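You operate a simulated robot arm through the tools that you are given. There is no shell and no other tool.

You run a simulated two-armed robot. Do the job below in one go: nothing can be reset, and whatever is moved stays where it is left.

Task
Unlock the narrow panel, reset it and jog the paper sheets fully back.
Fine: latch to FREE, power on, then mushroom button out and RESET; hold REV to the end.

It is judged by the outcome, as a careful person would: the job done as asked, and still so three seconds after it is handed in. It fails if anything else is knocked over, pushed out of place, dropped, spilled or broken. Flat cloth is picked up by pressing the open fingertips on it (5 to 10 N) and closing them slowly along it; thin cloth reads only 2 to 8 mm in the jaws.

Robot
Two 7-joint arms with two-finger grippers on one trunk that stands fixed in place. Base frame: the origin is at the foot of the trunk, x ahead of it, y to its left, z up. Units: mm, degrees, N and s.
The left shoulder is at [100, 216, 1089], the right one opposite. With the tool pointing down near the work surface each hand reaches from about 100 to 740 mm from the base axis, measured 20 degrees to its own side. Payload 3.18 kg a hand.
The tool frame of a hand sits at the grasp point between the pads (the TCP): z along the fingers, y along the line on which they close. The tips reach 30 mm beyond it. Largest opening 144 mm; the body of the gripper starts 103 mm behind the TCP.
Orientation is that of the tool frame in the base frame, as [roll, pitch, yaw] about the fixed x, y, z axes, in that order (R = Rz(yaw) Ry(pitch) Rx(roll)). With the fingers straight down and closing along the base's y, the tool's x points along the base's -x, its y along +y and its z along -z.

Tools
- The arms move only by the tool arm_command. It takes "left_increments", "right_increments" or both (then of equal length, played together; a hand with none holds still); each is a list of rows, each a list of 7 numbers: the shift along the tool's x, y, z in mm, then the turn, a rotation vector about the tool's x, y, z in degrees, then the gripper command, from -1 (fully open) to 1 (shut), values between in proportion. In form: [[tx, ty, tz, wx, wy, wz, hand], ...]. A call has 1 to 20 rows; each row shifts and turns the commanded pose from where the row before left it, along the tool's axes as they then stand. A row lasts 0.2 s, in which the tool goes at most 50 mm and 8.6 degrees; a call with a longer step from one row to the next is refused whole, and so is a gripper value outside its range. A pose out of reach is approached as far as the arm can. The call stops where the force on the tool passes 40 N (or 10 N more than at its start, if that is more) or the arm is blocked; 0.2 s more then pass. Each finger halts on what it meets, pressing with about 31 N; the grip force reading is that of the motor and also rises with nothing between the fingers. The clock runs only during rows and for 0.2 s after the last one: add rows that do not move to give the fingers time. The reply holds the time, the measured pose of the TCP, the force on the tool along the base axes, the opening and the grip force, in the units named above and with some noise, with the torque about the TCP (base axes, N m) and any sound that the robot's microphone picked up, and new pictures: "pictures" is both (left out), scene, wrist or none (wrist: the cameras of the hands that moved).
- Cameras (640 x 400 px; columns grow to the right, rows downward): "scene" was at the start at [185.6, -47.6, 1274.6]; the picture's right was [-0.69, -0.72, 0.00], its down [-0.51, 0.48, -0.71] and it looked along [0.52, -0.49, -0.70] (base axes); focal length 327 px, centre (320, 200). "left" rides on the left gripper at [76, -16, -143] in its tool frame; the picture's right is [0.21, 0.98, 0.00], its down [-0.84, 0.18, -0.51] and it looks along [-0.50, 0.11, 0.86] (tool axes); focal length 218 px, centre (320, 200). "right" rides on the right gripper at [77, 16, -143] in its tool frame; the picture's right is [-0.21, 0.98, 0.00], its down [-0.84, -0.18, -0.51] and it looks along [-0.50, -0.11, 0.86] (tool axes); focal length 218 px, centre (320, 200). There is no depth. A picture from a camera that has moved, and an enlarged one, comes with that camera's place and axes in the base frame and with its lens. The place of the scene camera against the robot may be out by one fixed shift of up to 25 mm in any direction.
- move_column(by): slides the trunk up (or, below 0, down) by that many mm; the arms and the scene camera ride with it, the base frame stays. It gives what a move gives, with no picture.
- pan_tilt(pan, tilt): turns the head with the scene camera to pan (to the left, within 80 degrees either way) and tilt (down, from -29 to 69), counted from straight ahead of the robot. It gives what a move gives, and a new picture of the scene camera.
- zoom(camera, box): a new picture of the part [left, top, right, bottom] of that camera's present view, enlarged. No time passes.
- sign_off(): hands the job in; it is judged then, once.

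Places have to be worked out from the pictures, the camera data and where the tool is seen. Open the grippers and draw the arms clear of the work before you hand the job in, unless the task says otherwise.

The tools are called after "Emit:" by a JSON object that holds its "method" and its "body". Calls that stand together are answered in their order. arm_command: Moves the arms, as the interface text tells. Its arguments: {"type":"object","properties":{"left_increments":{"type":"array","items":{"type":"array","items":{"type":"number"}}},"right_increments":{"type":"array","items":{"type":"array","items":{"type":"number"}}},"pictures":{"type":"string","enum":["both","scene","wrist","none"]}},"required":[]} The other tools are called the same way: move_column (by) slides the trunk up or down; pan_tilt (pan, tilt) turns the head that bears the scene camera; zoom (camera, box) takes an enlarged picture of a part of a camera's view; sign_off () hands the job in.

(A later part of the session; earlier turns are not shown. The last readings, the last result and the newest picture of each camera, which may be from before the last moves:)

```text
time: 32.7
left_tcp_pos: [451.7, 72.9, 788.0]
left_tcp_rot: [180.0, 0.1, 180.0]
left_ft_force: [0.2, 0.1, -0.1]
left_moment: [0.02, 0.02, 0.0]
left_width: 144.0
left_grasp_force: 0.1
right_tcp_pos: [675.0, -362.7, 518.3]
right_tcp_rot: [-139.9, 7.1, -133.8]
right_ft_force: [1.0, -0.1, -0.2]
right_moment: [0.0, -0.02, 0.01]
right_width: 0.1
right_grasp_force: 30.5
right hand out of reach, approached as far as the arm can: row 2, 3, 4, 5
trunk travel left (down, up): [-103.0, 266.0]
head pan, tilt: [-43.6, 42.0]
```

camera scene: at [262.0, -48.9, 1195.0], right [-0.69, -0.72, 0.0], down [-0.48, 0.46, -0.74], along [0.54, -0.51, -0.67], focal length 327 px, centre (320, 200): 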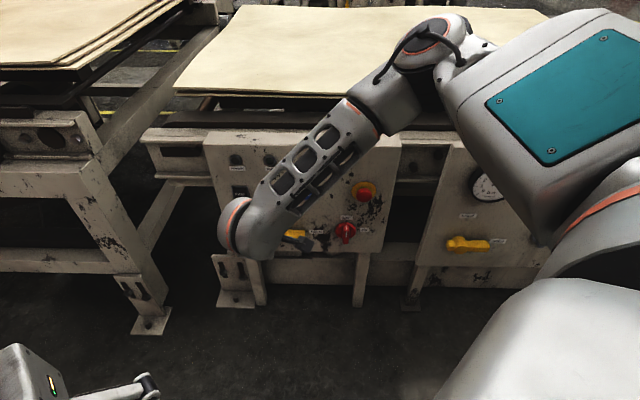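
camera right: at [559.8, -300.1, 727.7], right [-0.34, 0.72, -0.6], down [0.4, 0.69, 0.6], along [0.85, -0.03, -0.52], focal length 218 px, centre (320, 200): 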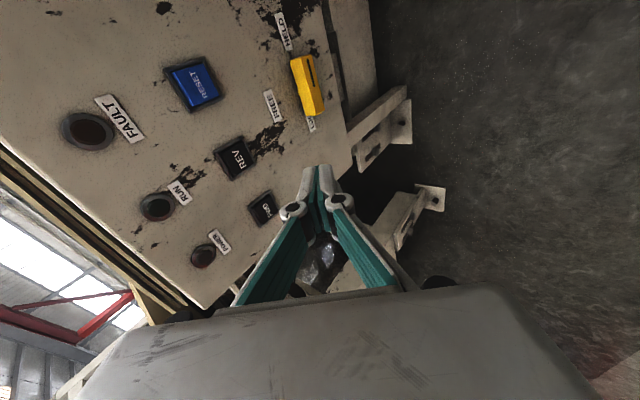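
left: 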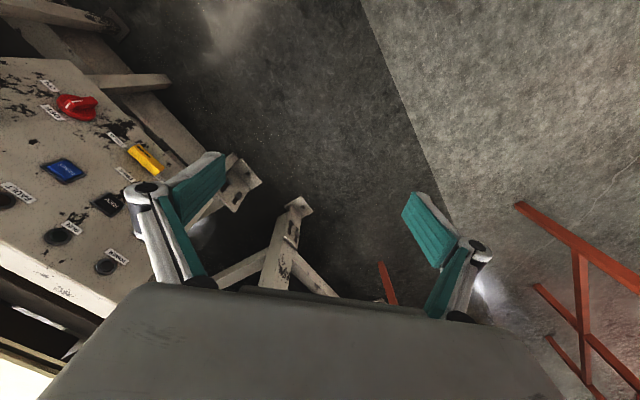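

Again partly limited: it ended at (675, -363, 518), shifted right. Let me look at the arm's shape before going on.

Emit:
{"method": "zoom", "body": {"camera": "scene", "box": [0, 0, 640, 400]}}

Emit:
{"method": "zoom", "body": {"camera": "right", "box": [0, 0, 640, 400]}}

Emit:
{"method": "zoom", "body": {"camera": "left", "box": [0, 0, 640, 400]}}

```text
1.00 times, centred on (320, 200) of scene (not enlarged: the box is as wide or as high as the picture)
camera zoom: at [261.8, -49.0, 1195.1], right [-0.69, -0.72, 0.0], down [-0.48, 0.46, -0.74], along [0.54, -0.51, -0.67], focal length 327 px, centre (320, 200)
```

zoom: 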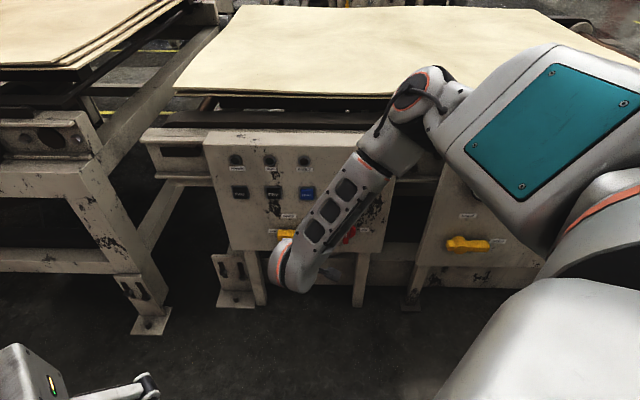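

```text
1.00 times, centred on (320, 200) of right (not enlarged: the box is as wide or as high as the picture)
camera zoom: at [538.2, -355.6, 605.5], right [-0.34, 0.72, -0.6], down [0.4, 0.69, 0.6], along [0.85, -0.03, -0.52], focal length 218 px, centre (320, 200)
```

zoom: 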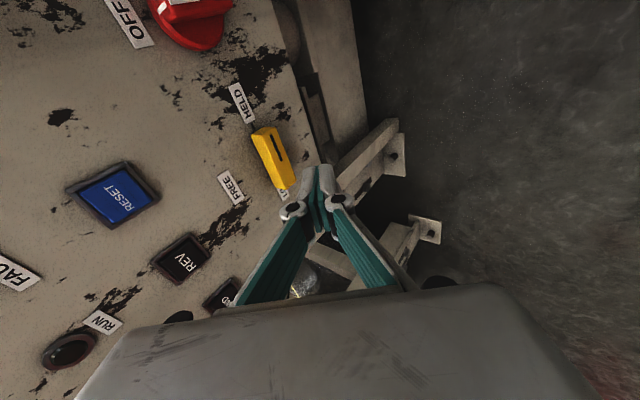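

```text
1.00 times, centred on (320, 200) of left (not enlarged: the box is as wide or as high as the picture)
camera zoom: at [374.1, 56.9, 930.5], right [-0.21, 0.98, 0.0], down [0.84, 0.18, 0.51], along [0.5, 0.11, -0.86], focal length 218 px, centre (320, 200)
```

zoom: 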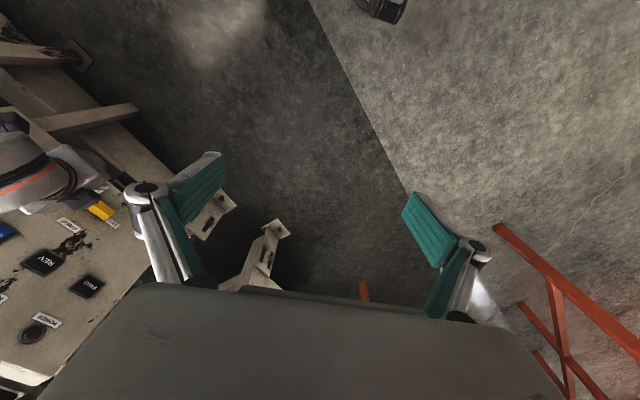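

The fingers now clear everything; the limit this time seems to be the forearm rotation (wrist on the awkward branch). I'll flip the wrist by swinging the hand left through line with the forearm, in free space; first I move the left hand further away to give room.

Emit:
{"method": "arm_command", "body": {"left_increments": [[0, 40, -20, 0, 0, 0, -1], [0, 40, -20, 0, 0, 0, -1], [0, 40, -20, 0, 0, 0, -1], [0, 0, 0, 0, 0, 0, -1]], "pictures": "none"}}

Emit:
{"method": "arm_command", "body": {"right_increments": [[-21.8, 26.1, -2.5, -6.52, -5.46, 0, 1], [-21.8, 26.1, -2.5, -6.52, -5.46, 0, 1], [-21.8, 26.1, -2.5, -6.52, -5.46, 0, 1], [-21.8, 26.1, -2.5, -6.52, -5.46, 0, 1], [-21.8, 26.1, -2.5, -6.52, -5.46, 0, 1], [0, 0, 0, 0, 0, 0, 1]], "pictures": "scene"}}

```text
time: 33.7
left_tcp_pos: [451.7, 193.1, 849.2]
left_tcp_rot: [180.0, 0.0, 180.0]
left_ft_force: [-0.3, 0.6, -0.9]
left_moment: [-0.03, -0.01, -0.04]
left_width: 144.2
left_grasp_force: 0.1
right_tcp_pos: [674.6, -363.0, 518.2]
right_tcp_rot: [-139.9, 7.1, -133.6]
right_ft_force: [0.0, -0.1, -0.3]
right_moment: [0.0, 0.0, -0.02]
right_width: 0.2
right_grasp_force: 30.4
trunk travel left (down, up): [-103.0, 266.0]
head pan, tilt: [-43.6, 42.0]
```

```text
time: 35.1
left_tcp_pos: [451.0, 194.1, 849.9]
left_tcp_rot: [180.0, 0.1, 180.0]
left_ft_force: [-0.5, -0.2, 0.4]
left_moment: [0.01, 0.0, 0.02]
left_width: 144.0
left_grasp_force: 0.0
right_tcp_pos: [652.4, -197.5, 502.0]
right_tcp_rot: [-169.1, 31.4, -121.5]
right_ft_force: [-0.1, 0.7, 1.0]
right_moment: [-0.02, 0.01, -0.04]
right_width: 0.1
right_grasp_force: 30.9
trunk travel left (down, up): [-103.0, 266.0]
head pan, tilt: [-43.6, 42.0]
camera scene: at [262.0, -48.8, 1195.0], right [-0.69, -0.72, 0.0], down [-0.48, 0.46, -0.74], along [0.54, -0.51, -0.67], focal length 327 px, centre (320, 200)
```

scene: 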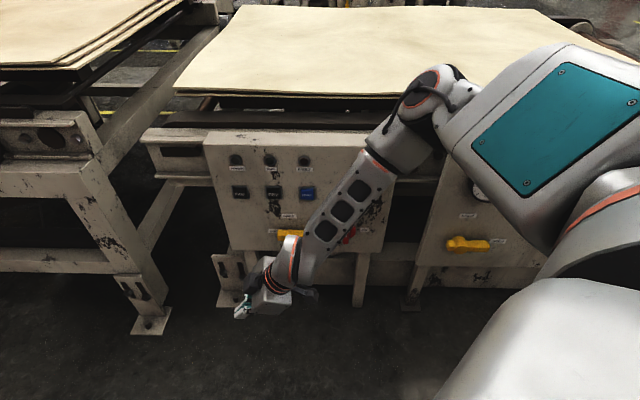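

The hand has swung to nearly in line with the forearm, all reachable. Continue the same swing to the other side.

Emit:
{"method": "arm_command", "body": {"right_increments": [[-21.8, 26.1, -2.5, -6.52, -5.46, 0, 1], [-21.8, 26.1, -2.5, -6.52, -5.46, 0, 1], [-21.8, 26.1, -2.5, -6.52, -5.46, 0, 1], [-21.8, 26.1, -2.5, -6.52, -5.46, 0, 1], [-21.8, 26.1, -2.5, -6.52, -5.46, 0, 1], [0, 0, 0, 0, 0, 0, 1]], "pictures": "scene"}}

```text
time: 36.5
left_tcp_pos: [451.1, 193.7, 849.0]
left_tcp_rot: [180.0, 0.1, 180.0]
left_ft_force: [-0.4, -0.1, 0.9]
left_moment: [0.02, -0.05, -0.01]
left_width: 144.0
left_grasp_force: 0.1
right_tcp_pos: [615.0, -120.8, 531.5]
right_tcp_rot: [174.3, 45.7, -120.3]
right_ft_force: [-0.2, 0.4, -0.1]
right_moment: [0.0, 0.01, 0.01]
right_width: 0.1
right_grasp_force: 30.2
right hand out of reach, approached as far as the arm can: row 3, 4, 5
trunk travel left (down, up): [-103.0, 266.0]
head pan, tilt: [-43.6, 42.0]
camera scene: at [262.0, -48.9, 1195.0], right [-0.69, -0.72, 0.0], down [-0.48, 0.46, -0.74], along [0.54, -0.51, -0.67], focal length 327 px, centre (320, 200)
```

scene: 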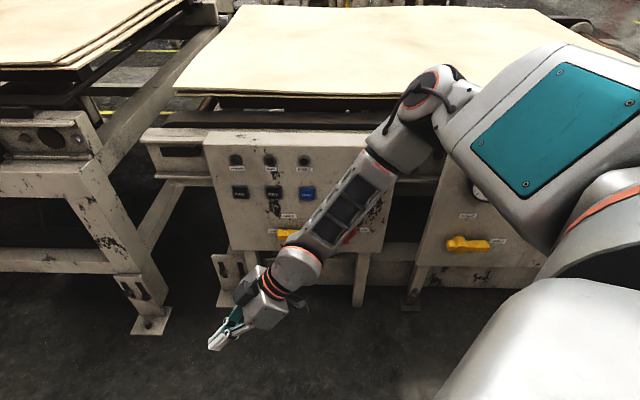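

Partly limited again past alignment; wrist stayed at about (552, -274, 691). I'll now try swinging from here towards the front to see which wrist branch we are on.

Emit:
{"method": "arm_command", "body": {"right_increments": [[-9.8, -32.5, -2.5, 8.13, -2.45, 0, 1], [-9.8, -32.5, -2.5, 8.13, -2.45, 0, 1], [-9.8, -32.5, -2.5, 8.13, -2.45, 0, 1], [0, 0, 0, 0, 0, 0, 1]], "pictures": "scene"}}

```text
time: 37.5
left_tcp_pos: [452.4, 193.7, 849.4]
left_tcp_rot: [-180.0, 0.1, -180.0]
left_ft_force: [0.1, -1.0, 0.6]
left_moment: [-0.02, 0.03, 0.0]
left_width: 144.0
left_grasp_force: 0.0
right_tcp_pos: [706.5, -161.5, 561.4]
right_tcp_rot: [-160.2, 52.9, -118.9]
right_ft_force: [-0.5, -0.6, 0.9]
right_moment: [-0.01, 0.04, -0.02]
right_width: 0.0
right_grasp_force: 30.5
trunk travel left (down, up): [-103.0, 266.0]
head pan, tilt: [-43.6, 42.0]
camera scene: at [262.0, -48.8, 1195.0], right [-0.69, -0.72, 0.0], down [-0.48, 0.46, -0.74], along [0.54, -0.51, -0.67], focal length 327 px, centre (320, 200)
```

scene: 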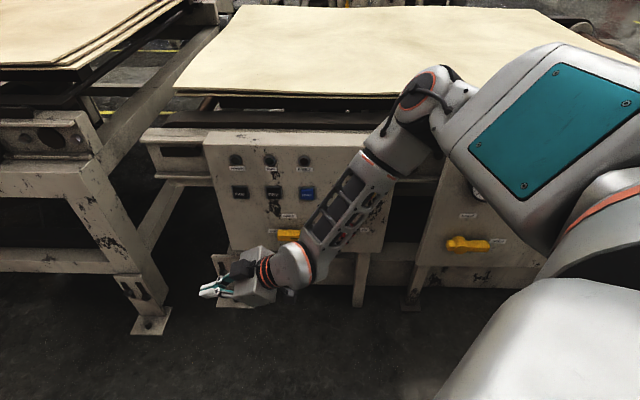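

That worked and the forearm visibly rotated – the wrist is on the other branch now. Keep swinging the hand from front-left towards the panel direction with the wrist held still.

Emit:
{"method": "arm_command", "body": {"right_increments": [[10.6, -32.3, -2.5, 8.07, 2.66, 0, 1], [10.6, -32.3, -2.5, 8.07, 2.66, 0, 1], [10.6, -32.3, -2.5, 8.07, 2.66, 0, 1], [10.6, -32.3, -2.5, 8.07, 2.66, 0, 1], [10.6, -32.3, -2.5, 8.07, 2.66, 0, 1], [0, 0, 0, 0, 0, 0, 1]], "pictures": "both"}}

```text
time: 38.9
left_tcp_pos: [450.9, 193.4, 850.0]
left_tcp_rot: [179.9, 0.1, 179.9]
left_ft_force: [-0.5, -0.4, 0.5]
left_moment: [-0.01, -0.04, -0.01]
left_width: 143.7
left_grasp_force: 0.1
right_tcp_pos: [753.1, -319.4, 589.9]
right_tcp_rot: [-128.2, 42.2, -130.3]
right_ft_force: [-0.9, -0.2, -1.1]
right_moment: [-0.02, -0.02, 0.0]
right_width: 0.1
right_grasp_force: 30.6
trunk travel left (down, up): [-103.0, 266.0]
head pan, tilt: [-43.6, 42.0]
camera scene: at [262.0, -48.8, 1195.0], right [-0.69, -0.72, 0.0], down [-0.48, 0.46, -0.74], along [0.54, -0.51, -0.67], focal length 327 px, centre (320, 200)
camera right: at [589.7, -323.1, 592.7], right [-0.03, 0.9, -0.43], down [-0.01, 0.43, 0.9], along [1.0, 0.03, 0.0], focal length 218 px, centre (320, 200)
```

scene: 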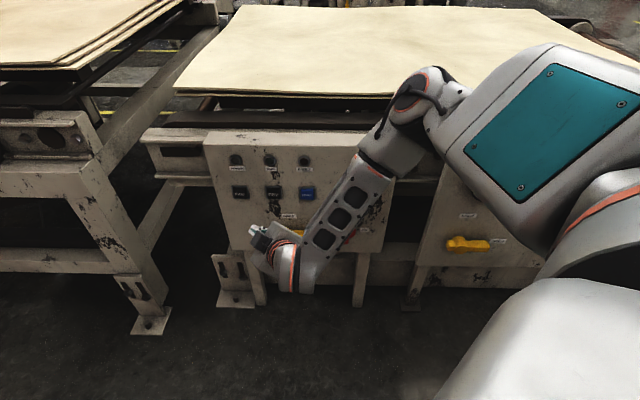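
right: 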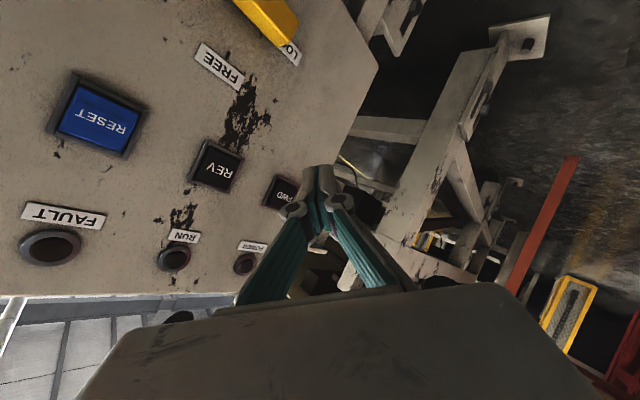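

All reachable now with the hand pointing (0.87, -0.19, -0.46), ~130 mm off the panel. I test lowering it 130 mm in this orientation.

Emit:
{"method": "arm_command", "body": {"right_increments": [[17.5, 15.1, 11.9, 0, 0, 0, 1], [17.5, 15.1, 11.9, 0, 0, 0, 1], [17.5, 15.1, 11.9, 0, 0, 0, 1], [17.5, 15.1, 11.9, 0, 0, 0, 1], [17.5, 15.1, 11.9, 0, 0, 0, 1], [0, 0, 0, 0, 0, 0, 1]], "pictures": "scene"}}

```text
time: 40.3
left_tcp_pos: [451.4, 193.6, 848.8]
left_tcp_rot: [-180.0, 0.2, 180.0]
left_ft_force: [0.3, -0.5, 0.6]
left_moment: [0.0, -0.02, 0.01]
left_width: 144.0
left_grasp_force: 0.1
right_tcp_pos: [732.2, -373.2, 551.8]
right_tcp_rot: [-128.2, 42.3, -130.3]
right_ft_force: [0.0, -0.7, 0.3]
right_moment: [0.02, 0.01, -0.01]
right_width: 0.1
right_grasp_force: 30.4
right hand out of reach, approached as far as the arm can: row 1, 2, 3, 4, 5
trunk travel left (down, up): [-103.0, 266.0]
head pan, tilt: [-43.6, 42.0]
camera scene: at [261.9, -48.8, 1195.0], right [-0.69, -0.72, 0.0], down [-0.48, 0.46, -0.74], along [0.54, -0.51, -0.67], focal length 327 px, centre (320, 200)
```

scene: 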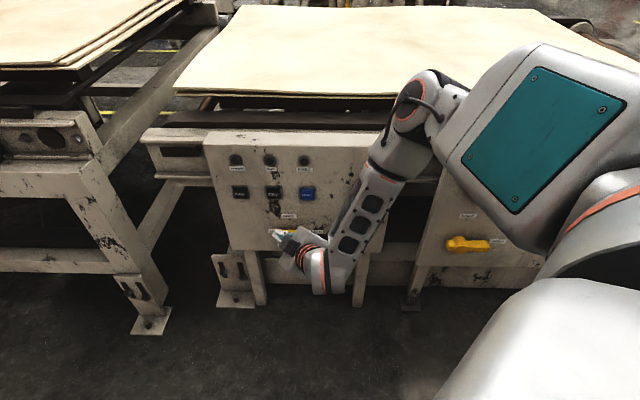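

Comparing all the stuck poses, the shoulder-to-wrist distance was always about 540 mm: that is simply the arm's reach. So I should lower the trunk fully (shoulder comes forward and down) and work with the hand pitched down somewhat. First a small retraction, then lower the trunk.

Emit:
{"method": "arm_command", "body": {"right_increments": [[-2.8, 26.6, -29.7, 0, 0, 0, 1], [-2.8, 26.6, -29.7, 0, 0, 0, 1], [0, 0, 0, 0, 0, 0, 1]], "pictures": "none"}}

Emit:
{"method": "move_column", "body": {"by": -50}}

```text
time: 41.1
left_tcp_pos: [452.1, 193.0, 849.1]
left_tcp_rot: [179.9, 0.1, -179.9]
left_ft_force: [0.2, -0.3, -1.0]
left_moment: [0.04, 0.01, -0.01]
left_width: 144.1
left_grasp_force: 0.0
right_tcp_pos: [673.9, -328.5, 572.2]
right_tcp_rot: [-128.3, 42.2, -130.2]
right_ft_force: [-0.8, 0.0, -1.7]
right_moment: [-0.03, 0.0, -0.02]
right_width: 0.1
right_grasp_force: 30.9
right hand out of reach, approached as far as the arm can: row 1, 2
trunk travel left (down, up): [-103.0, 266.0]
head pan, tilt: [-43.6, 42.0]
```

```text
time: 42.0
left_tcp_pos: [449.9, 193.3, 799.4]
left_tcp_rot: [-179.9, 0.3, -180.0]
left_ft_force: [-0.8, -0.1, 0.9]
left_moment: [0.0, -0.04, -0.02]
left_width: 144.0
left_grasp_force: 0.1
right_tcp_pos: [674.2, -328.5, 523.5]
right_tcp_rot: [-127.8, 42.4, -130.1]
right_ft_force: [0.2, -0.5, 0.2]
right_moment: [0.04, 0.04, 0.03]
right_width: 0.0
right_grasp_force: 30.4
trunk travel left (down, up): [-53.0, 316.0]
head pan, tilt: [-43.6, 42.0]
```

The trunk drop of 50 went cleanly (hand at (674, -329, 524)). It is the elbow's lower limit relative to the leaning torso that binds, so lowering further helps; I lower another 50.

Emit:
{"method": "move_column", "body": {"by": -50}}

Emit:
{"method": "pan_tilt", "body": {"pan": -43.6, "tilt": 40}}

```text
time: 43.0
left_tcp_pos: [450.7, 192.0, 748.8]
left_tcp_rot: [-179.9, 0.1, -180.0]
left_ft_force: [-0.7, 0.1, 0.3]
left_moment: [0.01, -0.04, 0.0]
left_width: 144.1
left_grasp_force: 0.1
right_tcp_pos: [673.9, -327.8, 472.2]
right_tcp_rot: [-127.8, 42.4, -130.0]
right_ft_force: [1.3, 0.5, -0.3]
right_moment: [0.06, 0.04, 0.0]
right_width: 0.2
right_grasp_force: 30.4
trunk travel left (down, up): [-3.0, 366.0]
head pan, tilt: [-43.6, 42.0]
```

```text
time: 43.6
left_tcp_pos: [451.0, 192.8, 747.6]
left_tcp_rot: [180.0, 0.1, -180.0]
left_ft_force: [-0.3, -0.7, -0.3]
left_moment: [0.02, 0.01, -0.01]
left_width: 143.8
left_grasp_force: 0.0
right_tcp_pos: [673.1, -328.0, 470.1]
right_tcp_rot: [-128.0, 42.4, -130.4]
right_ft_force: [-0.5, 0.5, 0.6]
right_moment: [-0.03, 0.01, 0.0]
right_width: 0.2
right_grasp_force: 30.5
trunk travel left (down, up): [-3.0, 366.0]
head pan, tilt: [-43.6, 40.0]
camera scene: at [355.8, -49.8, 1067.7], right [-0.69, -0.72, 0.0], down [-0.47, 0.44, -0.77], along [0.55, -0.53, -0.64], focal length 327 px, centre (320, 200)
```

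scene: 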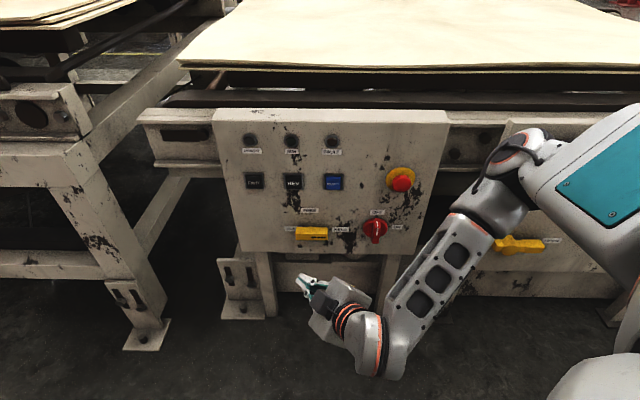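

The hand is at (673, -328, 471) with a clear scene view. I'll turn it about 16° more towards the panel normal in place and look through the wrist camera.

Emit:
{"method": "arm_command", "body": {"right_increments": [[0, 0, 0, 4.7, 6.67, 0, 1], [0, 0, 0, 4.7, 6.67, 0, 1], [0, 0, 0, 0, 0, 0, 1]], "pictures": "both"}}

```text
time: 44.4
left_tcp_pos: [449.4, 192.0, 747.6]
left_tcp_rot: [-180.0, -0.1, -180.0]
left_ft_force: [-0.2, -0.2, 0.3]
left_moment: [0.02, -0.03, 0.0]
left_width: 144.2
left_grasp_force: 0.1
right_tcp_pos: [673.8, -327.7, 469.6]
right_tcp_rot: [-127.0, 34.0, -143.8]
right_ft_force: [-0.3, 0.4, 0.3]
right_moment: [0.02, -0.02, -0.01]
right_width: 0.0
right_grasp_force: 30.9
trunk travel left (down, up): [-3.0, 366.0]
head pan, tilt: [-43.6, 40.0]
camera scene: at [356.0, -49.5, 1067.7], right [-0.69, -0.72, 0.0], down [-0.47, 0.44, -0.77], along [0.55, -0.53, -0.64], focal length 327 px, centre (320, 200)
camera right: at [516.1, -291.1, 486.7], right [0.14, 0.84, -0.53], down [0.18, 0.5, 0.84], along [0.97, -0.22, -0.08], focal length 218 px, centre (320, 200)
```

scene: 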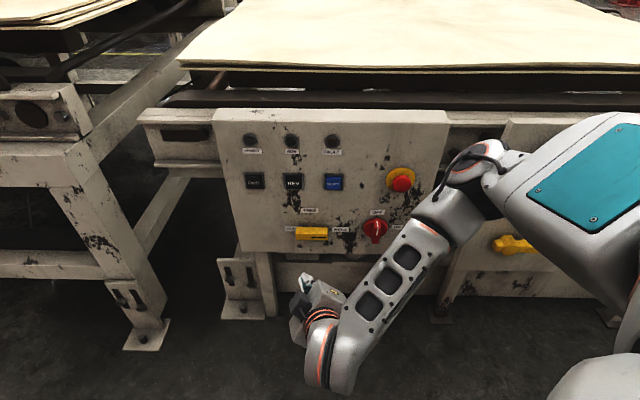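
right: 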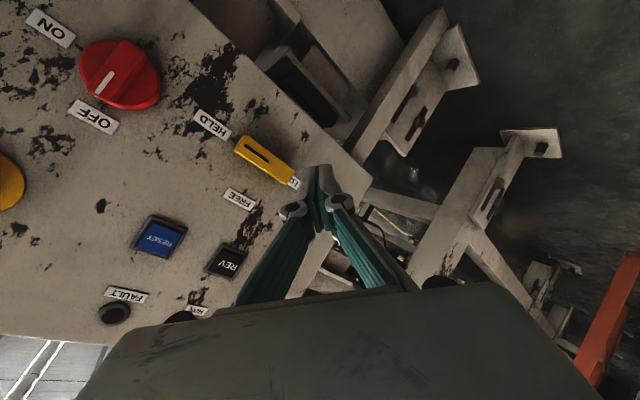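

Rotation in place works fine here. I'll zoom the wrist view on the latch and the knob to refine their positions and shapes.

Emit:
{"method": "zoom", "body": {"camera": "right", "box": [180, 90, 340, 220]}}

Emit:
{"method": "zoom", "body": {"camera": "scene", "box": [270, 190, 420, 260]}}

Emit:
{"method": "zoom", "body": {"camera": "scene", "box": [370, 155, 430, 205]}}

```text
3.08 times, centred on (260, 155) of right
camera zoom: at [516.1, -291.1, 486.7], right [0.14, 0.84, -0.53], down [0.18, 0.5, 0.84], along [0.97, -0.22, -0.08], focal length 672 px, centre (505, 338)
```

zoom: 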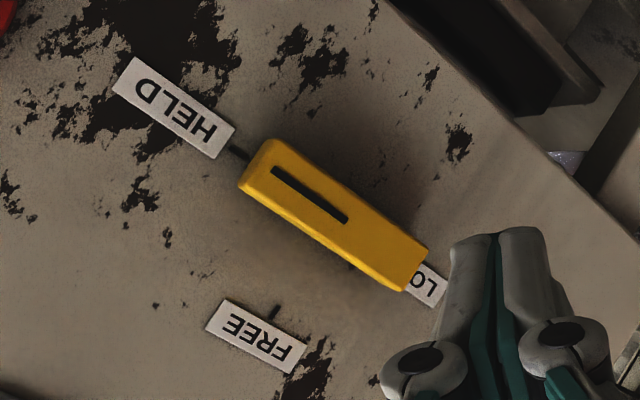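

```text
4.27 times, centred on (345, 225) of scene
camera zoom: at [356.0, -49.5, 1067.7], right [-0.69, -0.72, 0.0], down [-0.47, 0.44, -0.77], along [0.55, -0.53, -0.64], focal length 1395 px, centre (213, 93)
```

zoom: 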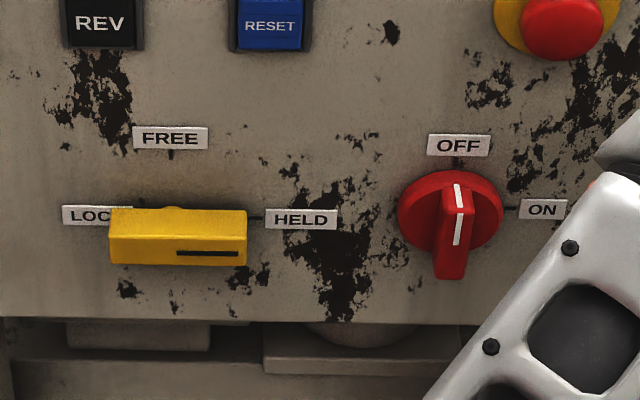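

```text
8.00 times, centred on (400, 180) of scene
camera zoom: at [356.0, -49.5, 1067.7], right [-0.69, -0.72, 0.0], down [-0.47, 0.44, -0.77], along [0.55, -0.53, -0.64], focal length 2615 px, centre (-320, 360)
```

zoom: 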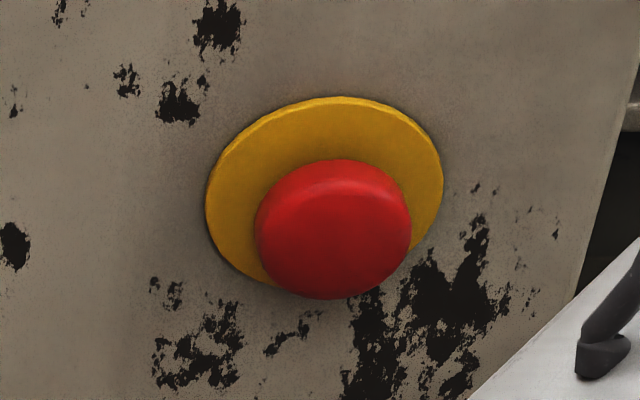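

The views agree: latch pivot at about s=-255 along the panel, z≈457; bar spans ±41 mm, 5–30 mm off the face. I'll roll the tool about -34° so the closed fingers present a flat face upward under the bar's right end.

Emit:
{"method": "arm_command", "body": {"right_increments": [[0, 0, 0, 0, 0, -8.5, 1], [0, 0, 0, 0, 0, -8.5, 1], [0, 0, 0, 0, 0, -8.5, 1], [0, 0, 0, 0, 0, -8.5, 1], [0, 0, 0, 0, 0, 0, 1]], "pictures": "none"}}

```text
time: 45.6
left_tcp_pos: [450.8, 193.7, 748.4]
left_tcp_rot: [180.0, 0.0, -180.0]
left_ft_force: [-0.1, 0.1, -0.5]
left_moment: [0.02, 0.02, 0.04]
left_width: 144.0
left_grasp_force: 0.0
right_tcp_pos: [674.2, -328.8, 469.0]
right_tcp_rot: [-120.1, 5.3, -123.9]
right_ft_force: [-0.3, -0.5, 0.4]
right_moment: [-0.02, -0.03, -0.04]
right_width: 0.0
right_grasp_force: 30.4
trunk travel left (down, up): [-3.0, 366.0]
head pan, tilt: [-43.6, 40.0]
```

Roll worked. Now I go to a pre-position below the bar's right end: s≈-211, z≈429, 120 mm off the panel, and check the view.

Emit:
{"method": "arm_command", "body": {"right_increments": [[27.9, 3.1, 29.2, 0, 0, 0, 1], [27.9, 3.1, 29.2, 0, 0, 0, 1], [0, 0, 0, 0, 0, 0, 1]], "pictures": "both"}}

```text
time: 46.4
left_tcp_pos: [450.8, 192.8, 748.4]
left_tcp_rot: [-180.0, 0.2, 180.0]
left_ft_force: [0.0, -0.6, 0.1]
left_moment: [-0.01, 0.0, -0.02]
left_width: 143.9
left_grasp_force: 0.1
right_tcp_pos: [683.2, -399.9, 429.8]
right_tcp_rot: [-120.1, 5.4, -123.9]
right_ft_force: [-0.5, -0.6, 0.0]
right_moment: [-0.02, 0.02, 0.03]
right_width: 0.0
right_grasp_force: 31.2
trunk travel left (down, up): [-3.0, 366.0]
head pan, tilt: [-43.6, 40.0]
camera scene: at [355.8, -50.1, 1067.7], right [-0.69, -0.72, 0.0], down [-0.47, 0.44, -0.77], along [0.55, -0.53, -0.64], focal length 327 px, centre (320, 200)
camera right: at [527.3, -393.9, 479.4], right [-0.25, 0.51, -0.82], down [0.16, 0.86, 0.49], along [0.96, -0.01, -0.29], focal length 218 px, centre (320, 200)
```

scene: 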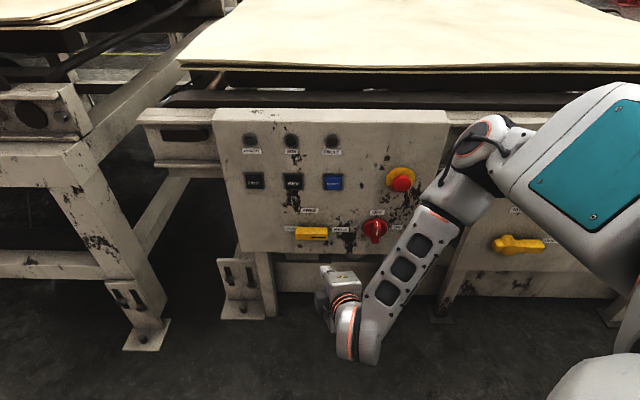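
right: 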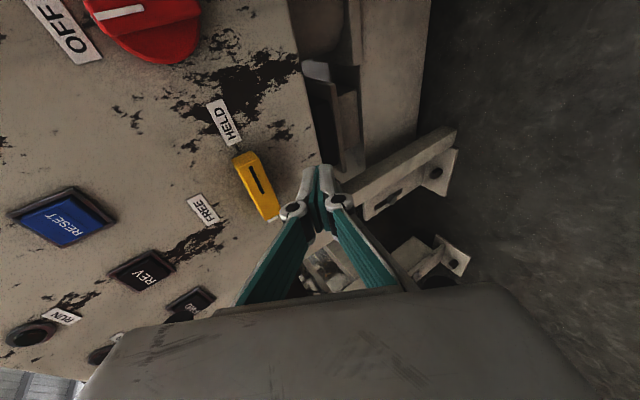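

Pre-position reached (s≈-209, z 430, 120 mm off). Insert 78 mm towards the panel under the bar's right end.

Emit:
{"method": "arm_command", "body": {"right_increments": [[5.3, -13.2, 21.8, 0, 0, 0, 1], [5.3, -13.2, 21.8, 0, 0, 0, 1], [5.3, -13.2, 21.8, 0, 0, 0, 1], [0, 0, 0, 0, 0, 0, 1]], "pictures": "both"}}

Emit:
{"method": "zoom", "body": {"camera": "right", "box": [180, 90, 400, 240]}}

Emit:
{"method": "zoom", "body": {"camera": "scene", "box": [270, 190, 420, 290]}}

```text
time: 47.4
left_tcp_pos: [450.4, 191.2, 747.9]
left_tcp_rot: [180.0, 0.0, 180.0]
left_ft_force: [0.9, 0.5, -0.1]
left_moment: [0.0, -0.04, 0.01]
left_width: 144.0
left_grasp_force: 0.0
right_tcp_pos: [738.2, -453.3, 429.0]
right_tcp_rot: [-120.1, 5.4, -123.9]
right_ft_force: [0.5, -0.1, -0.5]
right_moment: [-0.01, -0.01, 0.03]
right_width: 0.0
right_grasp_force: 30.7
trunk travel left (down, up): [-3.0, 366.0]
head pan, tilt: [-43.6, 40.0]
camera scene: at [355.9, -49.9, 1067.7], right [-0.69, -0.72, 0.0], down [-0.47, 0.44, -0.77], along [0.55, -0.53, -0.64], focal length 327 px, centre (320, 200)
camera right: at [583.1, -448.6, 478.4], right [-0.25, 0.51, -0.82], down [0.16, 0.86, 0.49], along [0.96, -0.01, -0.29], focal length 218 px, centre (320, 200)
```

scene: 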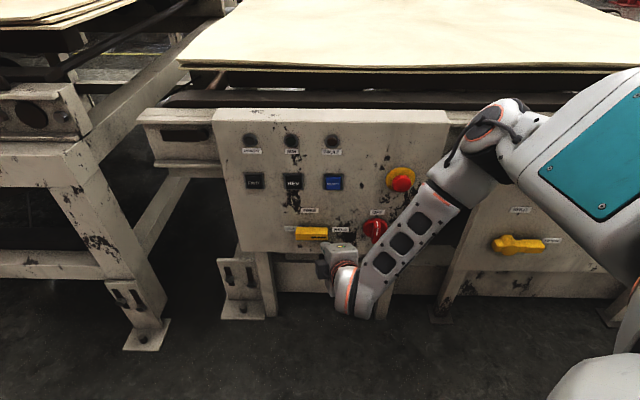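
right: 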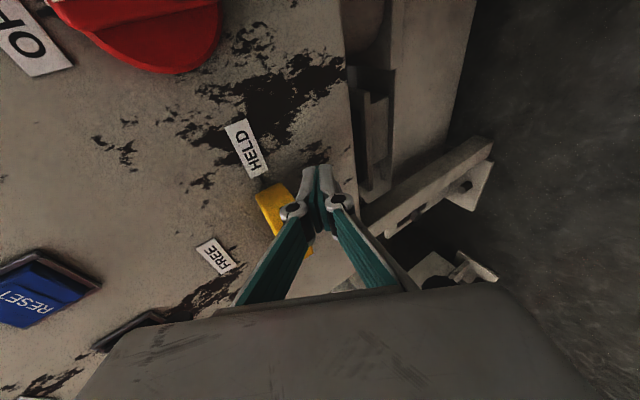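

```text
2.67 times, centred on (290, 165) of right
camera zoom: at [583.1, -448.6, 478.4], right [-0.25, 0.51, -0.82], down [0.16, 0.86, 0.49], along [0.96, -0.01, -0.29], focal length 582 px, centre (400, 293)
```

zoom: 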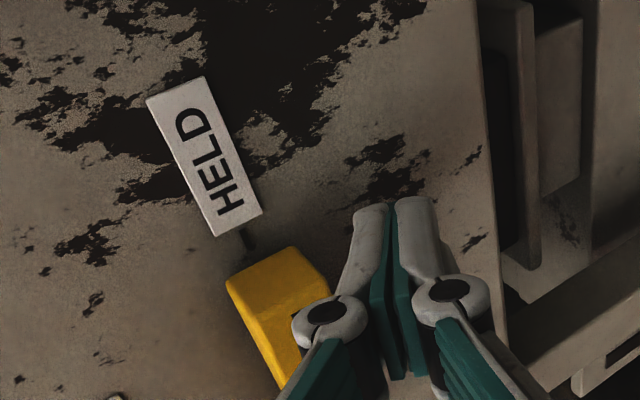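

```text
4.00 times, centred on (345, 240) of scene
camera zoom: at [355.9, -49.9, 1067.7], right [-0.69, -0.72, 0.0], down [-0.47, 0.44, -0.77], along [0.55, -0.53, -0.64], focal length 1308 px, centre (220, 40)
```

zoom: 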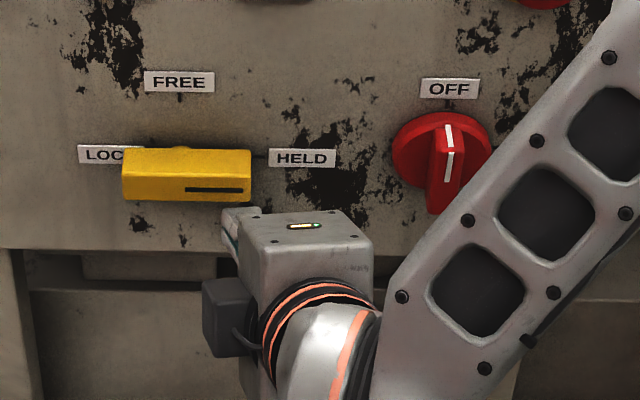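

The closed fingertips are now just under the bar's right end with no contact. I push up in 5 mm steps and watch force and bar.

Emit:
{"method": "arm_command", "body": {"right_increments": [[-0.46, -4.3, -2.5, 0, 0, 0, 1], [-0.46, -4.3, -2.5, 0, 0, 0, 1], [-0.46, -4.3, -2.5, 0, 0, 0, 1], [-0.46, -4.3, -2.5, 0, 0, 0, 1], [0, 0, 0, 0, 0, 0, 1]], "pictures": "none"}}

Emit:
{"method": "zoom", "body": {"camera": "scene", "box": [270, 190, 420, 290]}}

```text
time: 48.6
left_tcp_pos: [451.7, 192.8, 747.4]
left_tcp_rot: [-180.0, 0.1, -180.0]
left_ft_force: [-0.2, -1.0, 0.2]
left_moment: [0.01, -0.02, 0.01]
left_width: 144.0
left_grasp_force: 0.0
right_tcp_pos: [737.9, -454.4, 450.4]
right_tcp_rot: [-120.0, 5.5, -123.9]
right_ft_force: [0.7, -0.1, -0.2]
right_moment: [-0.05, -0.03, -0.04]
right_width: 0.0
right_grasp_force: 30.8
trunk travel left (down, up): [-3.0, 366.0]
head pan, tilt: [-43.6, 40.0]
```

```text
4.00 times, centred on (345, 240) of scene
camera zoom: at [355.9, -49.8, 1067.8], right [-0.69, -0.72, 0.0], down [-0.47, 0.44, -0.77], along [0.55, -0.53, -0.64], focal length 1308 px, centre (220, 40)
```

zoom: 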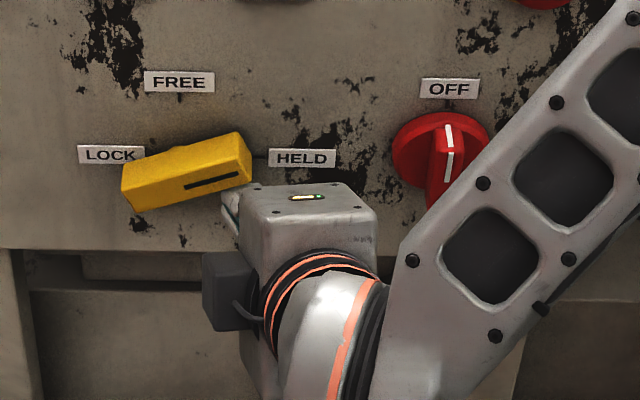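

The bar turns easily – it has rotated about 20° CCW with hardly any force. I continue along the arc to about 65° and look again.

Emit:
{"method": "arm_command", "body": {"right_increments": [[-0.21, -5.59, -3.33, 0, 0, 0, 1], [-1.78, -6.66, -3.6, 0, 0, 0, 1], [-4.43, -5.95, -2.53, 0, 0, 0, 1], [-2.71, -2.64, -0.94, 0, 0, 0, 1], [0, 0, 0, 0, 0, 0, 1]], "pictures": "none"}}

Emit:
{"method": "zoom", "body": {"camera": "scene", "box": [270, 190, 420, 290]}}

```text
time: 49.8
left_tcp_pos: [450.5, 193.1, 748.9]
left_tcp_rot: [-180.0, 0.1, 180.0]
left_ft_force: [0.5, -0.7, 0.3]
left_moment: [0.01, -0.01, -0.01]
left_width: 144.1
left_grasp_force: 0.0
right_tcp_pos: [743.1, -449.6, 474.1]
right_tcp_rot: [-120.1, 5.4, -123.9]
right_ft_force: [-0.9, -2.3, -0.5]
right_moment: [0.01, 0.0, -0.06]
right_width: 0.0
right_grasp_force: 30.7
trunk travel left (down, up): [-3.0, 366.0]
head pan, tilt: [-43.6, 40.0]
```

```text
4.00 times, centred on (345, 240) of scene
camera zoom: at [355.8, -49.8, 1067.7], right [-0.69, -0.72, 0.0], down [-0.47, 0.44, -0.77], along [0.55, -0.53, -0.64], focal length 1308 px, centre (220, 40)
```

zoom: 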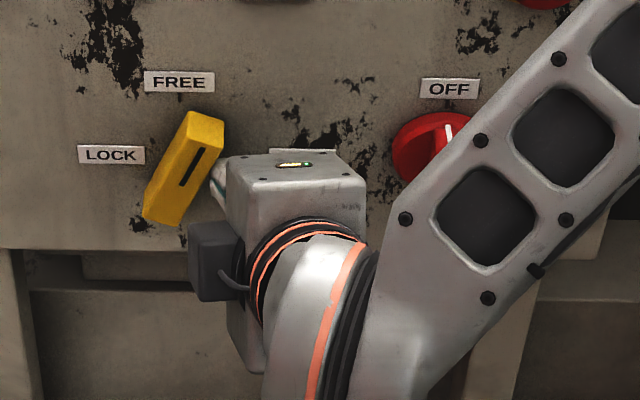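

Bar is at about 65°. I continue with small steps left/up until it points straight at FREE.

Emit:
{"method": "arm_command", "body": {"right_increments": [[-2.13, -1.77, -0.56, 0, 0, 0, 1], [-2.13, -1.77, -0.56, 0, 0, 0, 1], [-1.05, -0.88, -0.28, 0, 0, 0, 1], [0, 0, 0, 0, 0, 0, 1]], "pictures": "none"}}

Emit:
{"method": "zoom", "body": {"camera": "scene", "box": [270, 190, 370, 270]}}

```text
time: 50.8
left_tcp_pos: [450.6, 193.0, 748.9]
left_tcp_rot: [-180.0, 0.1, 179.9]
left_ft_force: [0.8, 0.6, 0.5]
left_moment: [-0.03, -0.02, 0.01]
left_width: 144.0
left_grasp_force: 0.1
right_tcp_pos: [746.9, -446.0, 479.9]
right_tcp_rot: [-120.1, 5.4, -123.9]
right_ft_force: [-0.1, -0.8, -0.3]
right_moment: [0.05, 0.0, 0.0]
right_width: 0.1
right_grasp_force: 31.2
trunk travel left (down, up): [-3.0, 366.0]
head pan, tilt: [-43.6, 40.0]
```

```text
5.00 times, centred on (320, 230) of scene
camera zoom: at [355.9, -49.8, 1067.7], right [-0.69, -0.72, 0.0], down [-0.47, 0.44, -0.77], along [0.55, -0.53, -0.64], focal length 1634 px, centre (320, 50)
```

zoom: 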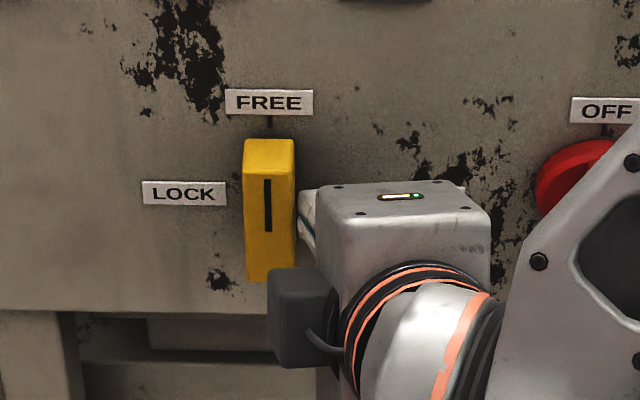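

The latch now points straight up at FREE. I ease the fingers right off the bar, then back out along the panel normal.

Emit:
{"method": "arm_command", "body": {"right_increments": [[4.9, 0.1, -1.1, 0, 0, 0, 1], [-5.1, 12.7, -20.9, 0, 0, 0, 1], [-5.1, 12.7, -20.9, 0, 0, 0, 1], [-5.1, 12.7, -20.9, 0, 0, 0, 1], [-5.1, 12.7, -20.9, 0, 0, 0, 1], [0, 0, 0, 0, 0, 0, 1]], "pictures": "both"}}

Emit:
{"method": "zoom", "body": {"camera": "right", "box": [0, 0, 320, 240]}}

Emit:
{"method": "zoom", "body": {"camera": "scene", "box": [270, 190, 420, 270]}}

```text
time: 52.2
left_tcp_pos: [450.9, 193.2, 748.1]
left_tcp_rot: [-180.0, 0.0, 179.9]
left_ft_force: [0.1, -0.6, -1.1]
left_moment: [-0.03, 0.0, 0.0]
left_width: 144.0
left_grasp_force: 0.1
right_tcp_pos: [674.2, -377.5, 480.6]
right_tcp_rot: [-120.0, 5.5, -123.9]
right_ft_force: [-0.4, 0.5, -0.1]
right_moment: [-0.01, 0.02, -0.01]
right_width: 0.3
right_grasp_force: 30.8
trunk travel left (down, up): [-3.0, 366.0]
head pan, tilt: [-43.6, 40.0]
camera scene: at [355.8, -49.7, 1067.8], right [-0.69, -0.72, 0.0], down [-0.47, 0.44, -0.77], along [0.55, -0.53, -0.64], focal length 327 px, centre (320, 200)
camera right: at [519.5, -372.7, 528.9], right [-0.25, 0.51, -0.82], down [0.16, 0.86, 0.49], along [0.96, -0.01, -0.29], focal length 218 px, centre (320, 200)
```

scene: 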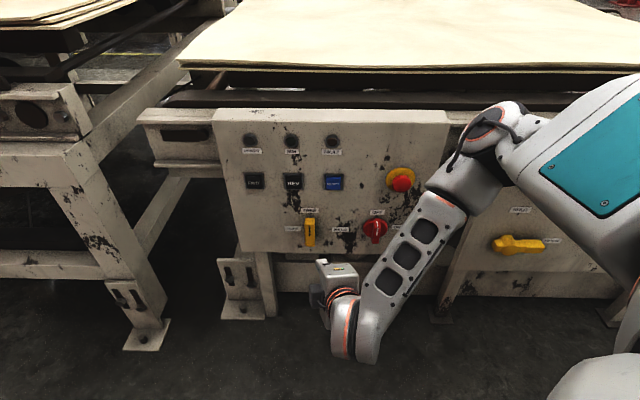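
right: 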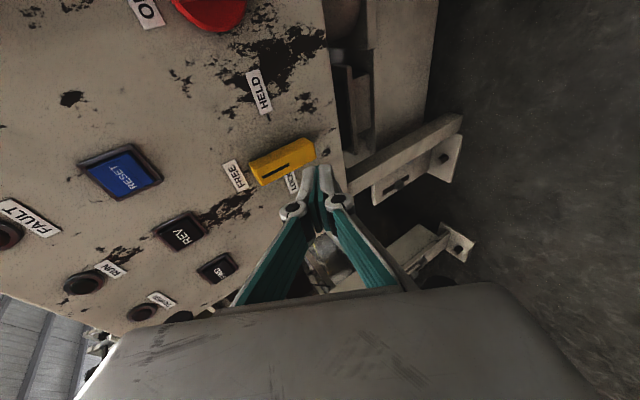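

```text
1.67 times, centred on (160, 120) of right
camera zoom: at [519.5, -372.7, 528.9], right [-0.25, 0.51, -0.82], down [0.16, 0.86, 0.49], along [0.96, -0.01, -0.29], focal length 364 px, centre (587, 333)
```

zoom: 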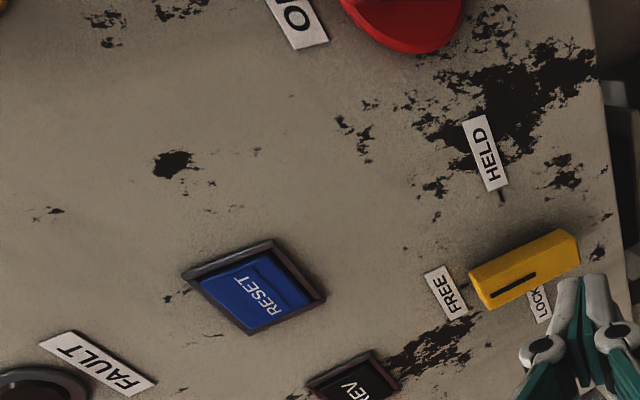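

```text
4.27 times, centred on (345, 230) of scene
camera zoom: at [355.8, -49.7, 1067.8], right [-0.69, -0.72, 0.0], down [-0.47, 0.44, -0.77], along [0.55, -0.53, -0.64], focal length 1395 px, centre (213, 72)
```

zoom: 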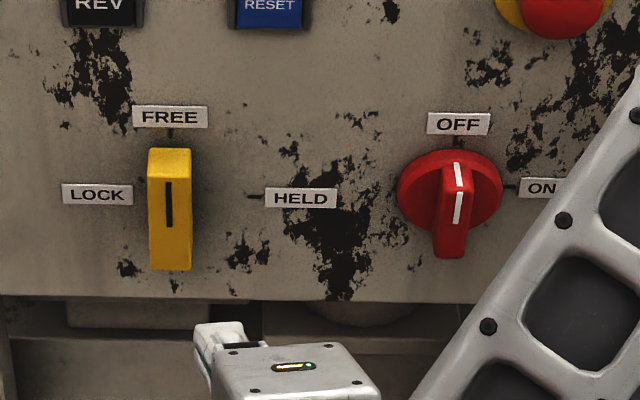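

Latch confirmed at FREE. Next the power knob (axis about s=-90, z=471). I move the hand right in front of it at a safe 140 mm distance for a close view.

Emit:
{"method": "arm_command", "body": {"right_increments": [[41, -4.7, -12.8, 0, 0, 0, 1], [41, -4.7, -12.8, 0, 0, 0, 1], [41, -4.7, -12.8, 0, 0, 0, 1], [0, 0, 0, 0, 0, 0, 1]], "pictures": "both"}}

Emit:
{"method": "zoom", "body": {"camera": "right", "box": [200, 60, 400, 210]}}

Emit:
{"method": "zoom", "body": {"camera": "scene", "box": [340, 150, 440, 270]}}

```text
time: 53.2
left_tcp_pos: [450.0, 191.8, 747.4]
left_tcp_rot: [-179.9, 0.0, 180.0]
left_ft_force: [-0.6, -1.2, 0.4]
left_moment: [0.0, 0.03, 0.01]
left_width: 143.8
left_grasp_force: 0.1
right_tcp_pos: [581.5, -467.0, 497.9]
right_tcp_rot: [-120.1, 5.5, -124.0]
right_ft_force: [-0.6, -0.3, -1.1]
right_moment: [0.0, 0.01, -0.01]
right_width: 0.0
right_grasp_force: 31.2
trunk travel left (down, up): [-3.0, 366.0]
head pan, tilt: [-43.6, 40.0]
camera scene: at [355.6, -50.1, 1067.8], right [-0.69, -0.72, 0.0], down [-0.47, 0.44, -0.77], along [0.55, -0.53, -0.64], focal length 327 px, centre (320, 200)
camera right: at [426.5, -461.6, 547.0], right [-0.25, 0.51, -0.82], down [0.16, 0.86, 0.49], along [0.96, -0.01, -0.29], focal length 218 px, centre (320, 200)
```

scene: 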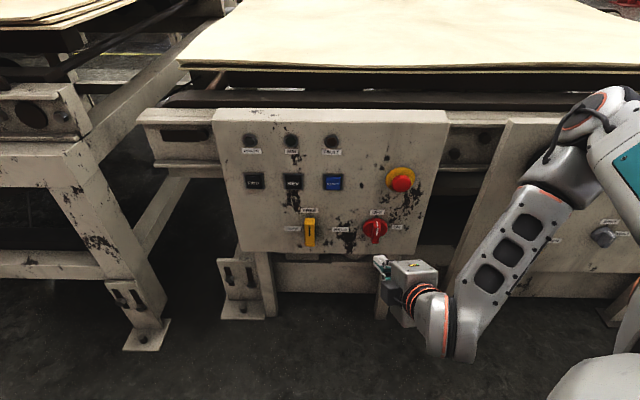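
right: 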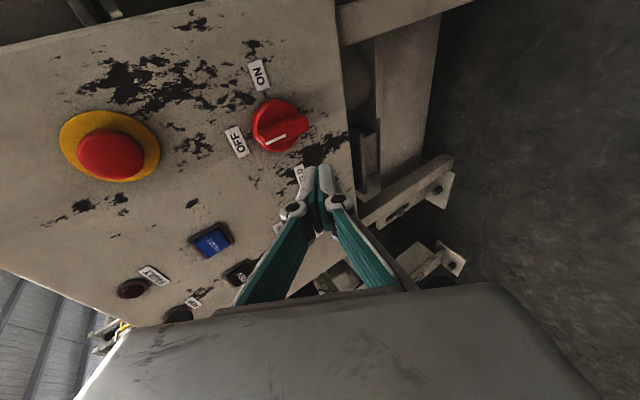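

```text
2.67 times, centred on (300, 135) of right
camera zoom: at [426.5, -461.6, 547.0], right [-0.25, 0.51, -0.82], down [0.16, 0.86, 0.49], along [0.96, -0.01, -0.29], focal length 582 px, centre (373, 373)
```

zoom: 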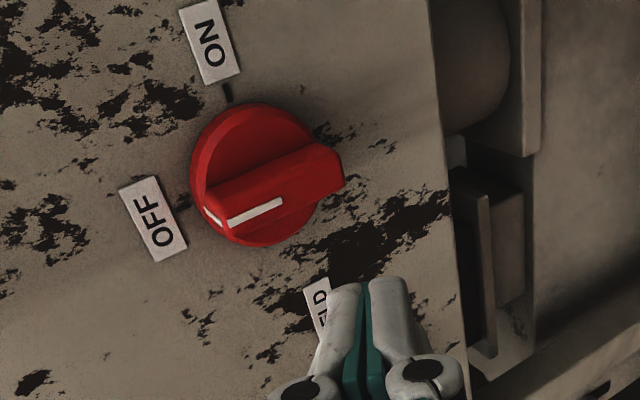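

```text
3.33 times, centred on (390, 210) of scene
camera zoom: at [355.6, -50.1, 1067.8], right [-0.69, -0.72, 0.0], down [-0.47, 0.44, -0.77], along [0.55, -0.53, -0.64], focal length 1090 px, centre (87, 167)
```

zoom: 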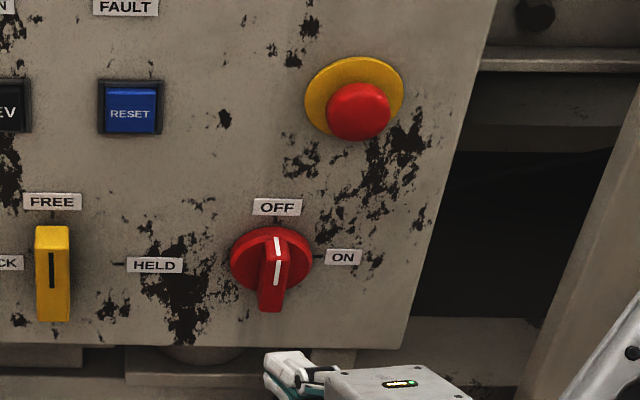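

Now I have the knob: axis s≈-89, z≈470, ridge ±9 mm wide, front at ~35 mm off the panel, mark up at OFF; ON is to the right. I'll put the closed fingertips to the left of the ridge's upper half to push it clockwise.

Emit:
{"method": "arm_command", "body": {"right_increments": [[-29.5, -6.7, 3.1, 0, 0, 0, 1], [6.6, -16.4, 27.1, 0, 0, 0, 1], [6.6, -16.4, 27.1, 0, 0, 0, 1], [6.6, -16.4, 27.1, 0, 0, 0, 1], [0, 0, 0, 0, 0, 0, 1]], "pictures": "none"}}

Emit:
{"method": "zoom", "body": {"camera": "scene", "box": [340, 150, 440, 270]}}

Emit:
{"method": "zoom", "body": {"camera": "right", "box": [200, 60, 400, 210]}}

```text
time: 54.4
left_tcp_pos: [450.9, 191.4, 748.5]
left_tcp_rot: [-179.9, 0.0, 180.0]
left_ft_force: [0.7, -0.1, 0.1]
left_moment: [0.0, 0.04, 0.02]
left_width: 144.0
left_grasp_force: 0.0
right_tcp_pos: [672.0, -516.5, 503.8]
right_tcp_rot: [-120.1, 5.4, -123.9]
right_ft_force: [0.2, 0.1, 0.4]
right_moment: [-0.04, 0.0, -0.02]
right_width: 0.1
right_grasp_force: 30.7
trunk travel left (down, up): [-3.0, 366.0]
head pan, tilt: [-43.6, 40.0]
```

```text
3.33 times, centred on (390, 210) of scene
camera zoom: at [355.9, -49.9, 1067.7], right [-0.69, -0.72, 0.0], down [-0.47, 0.44, -0.77], along [0.55, -0.53, -0.64], focal length 1090 px, centre (87, 167)
```

zoom: 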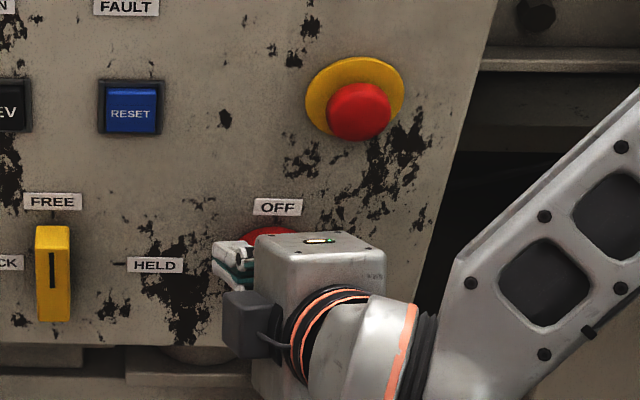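

```text
2.67 times, centred on (300, 135) of right
camera zoom: at [516.9, -511.1, 552.9], right [-0.25, 0.51, -0.82], down [0.16, 0.86, 0.49], along [0.96, -0.01, -0.29], focal length 582 px, centre (373, 373)
```

zoom: 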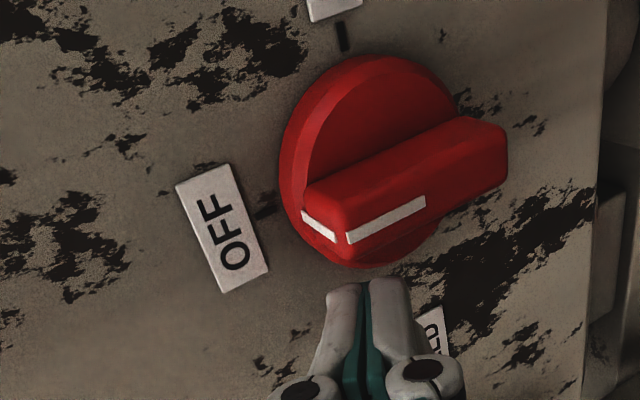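

Fingertips are left of the ridge's upper half, 45 mm TCP distance, no contact. I push right along an arc for the first ~30° of clockwise turn.

Emit:
{"method": "arm_command", "body": {"right_increments": [[6.28, -0.36, -1.74, 0, 0, 0, 1], [6.38, -0.36, -1.76, 0, 0, 0, 1], [4.0, -1.62, -1.95, 0, 0, 0, 1], [3.37, -2.15, -2.12, 0, 0, 0, 1], [3.37, -2.15, -2.12, 0, 0, 0, 1], [0, 0, 0, 0, 0, 0, 1]], "pictures": "none"}}

Emit:
{"method": "zoom", "body": {"camera": "right", "box": [200, 60, 400, 210]}}

```text
time: 55.8
left_tcp_pos: [450.5, 192.8, 749.5]
left_tcp_rot: [179.9, 0.0, 179.9]
left_ft_force: [0.5, -0.2, 1.0]
left_moment: [0.03, 0.0, 0.0]
left_width: 144.0
left_grasp_force: 0.0
right_tcp_pos: [652.5, -534.9, 512.6]
right_tcp_rot: [-120.1, 5.4, -124.1]
right_ft_force: [0.8, -0.8, 0.3]
right_moment: [0.01, -0.02, 0.02]
right_width: 0.0
right_grasp_force: 31.1
trunk travel left (down, up): [-3.0, 366.0]
head pan, tilt: [-43.6, 40.0]
```

```text
2.67 times, centred on (300, 135) of right
camera zoom: at [497.5, -529.1, 562.5], right [-0.25, 0.51, -0.82], down [0.16, 0.86, 0.49], along [0.96, -0.01, -0.29], focal length 582 px, centre (373, 373)
```

zoom: 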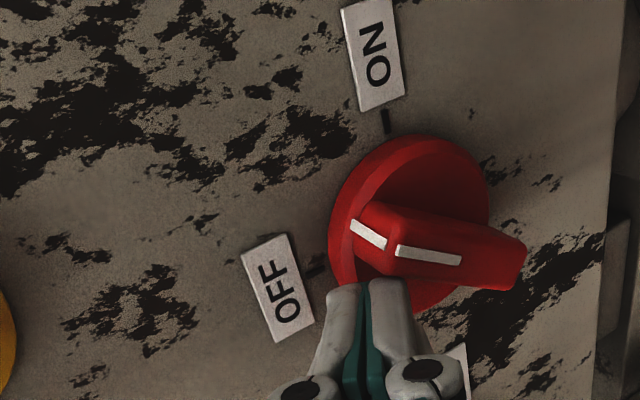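

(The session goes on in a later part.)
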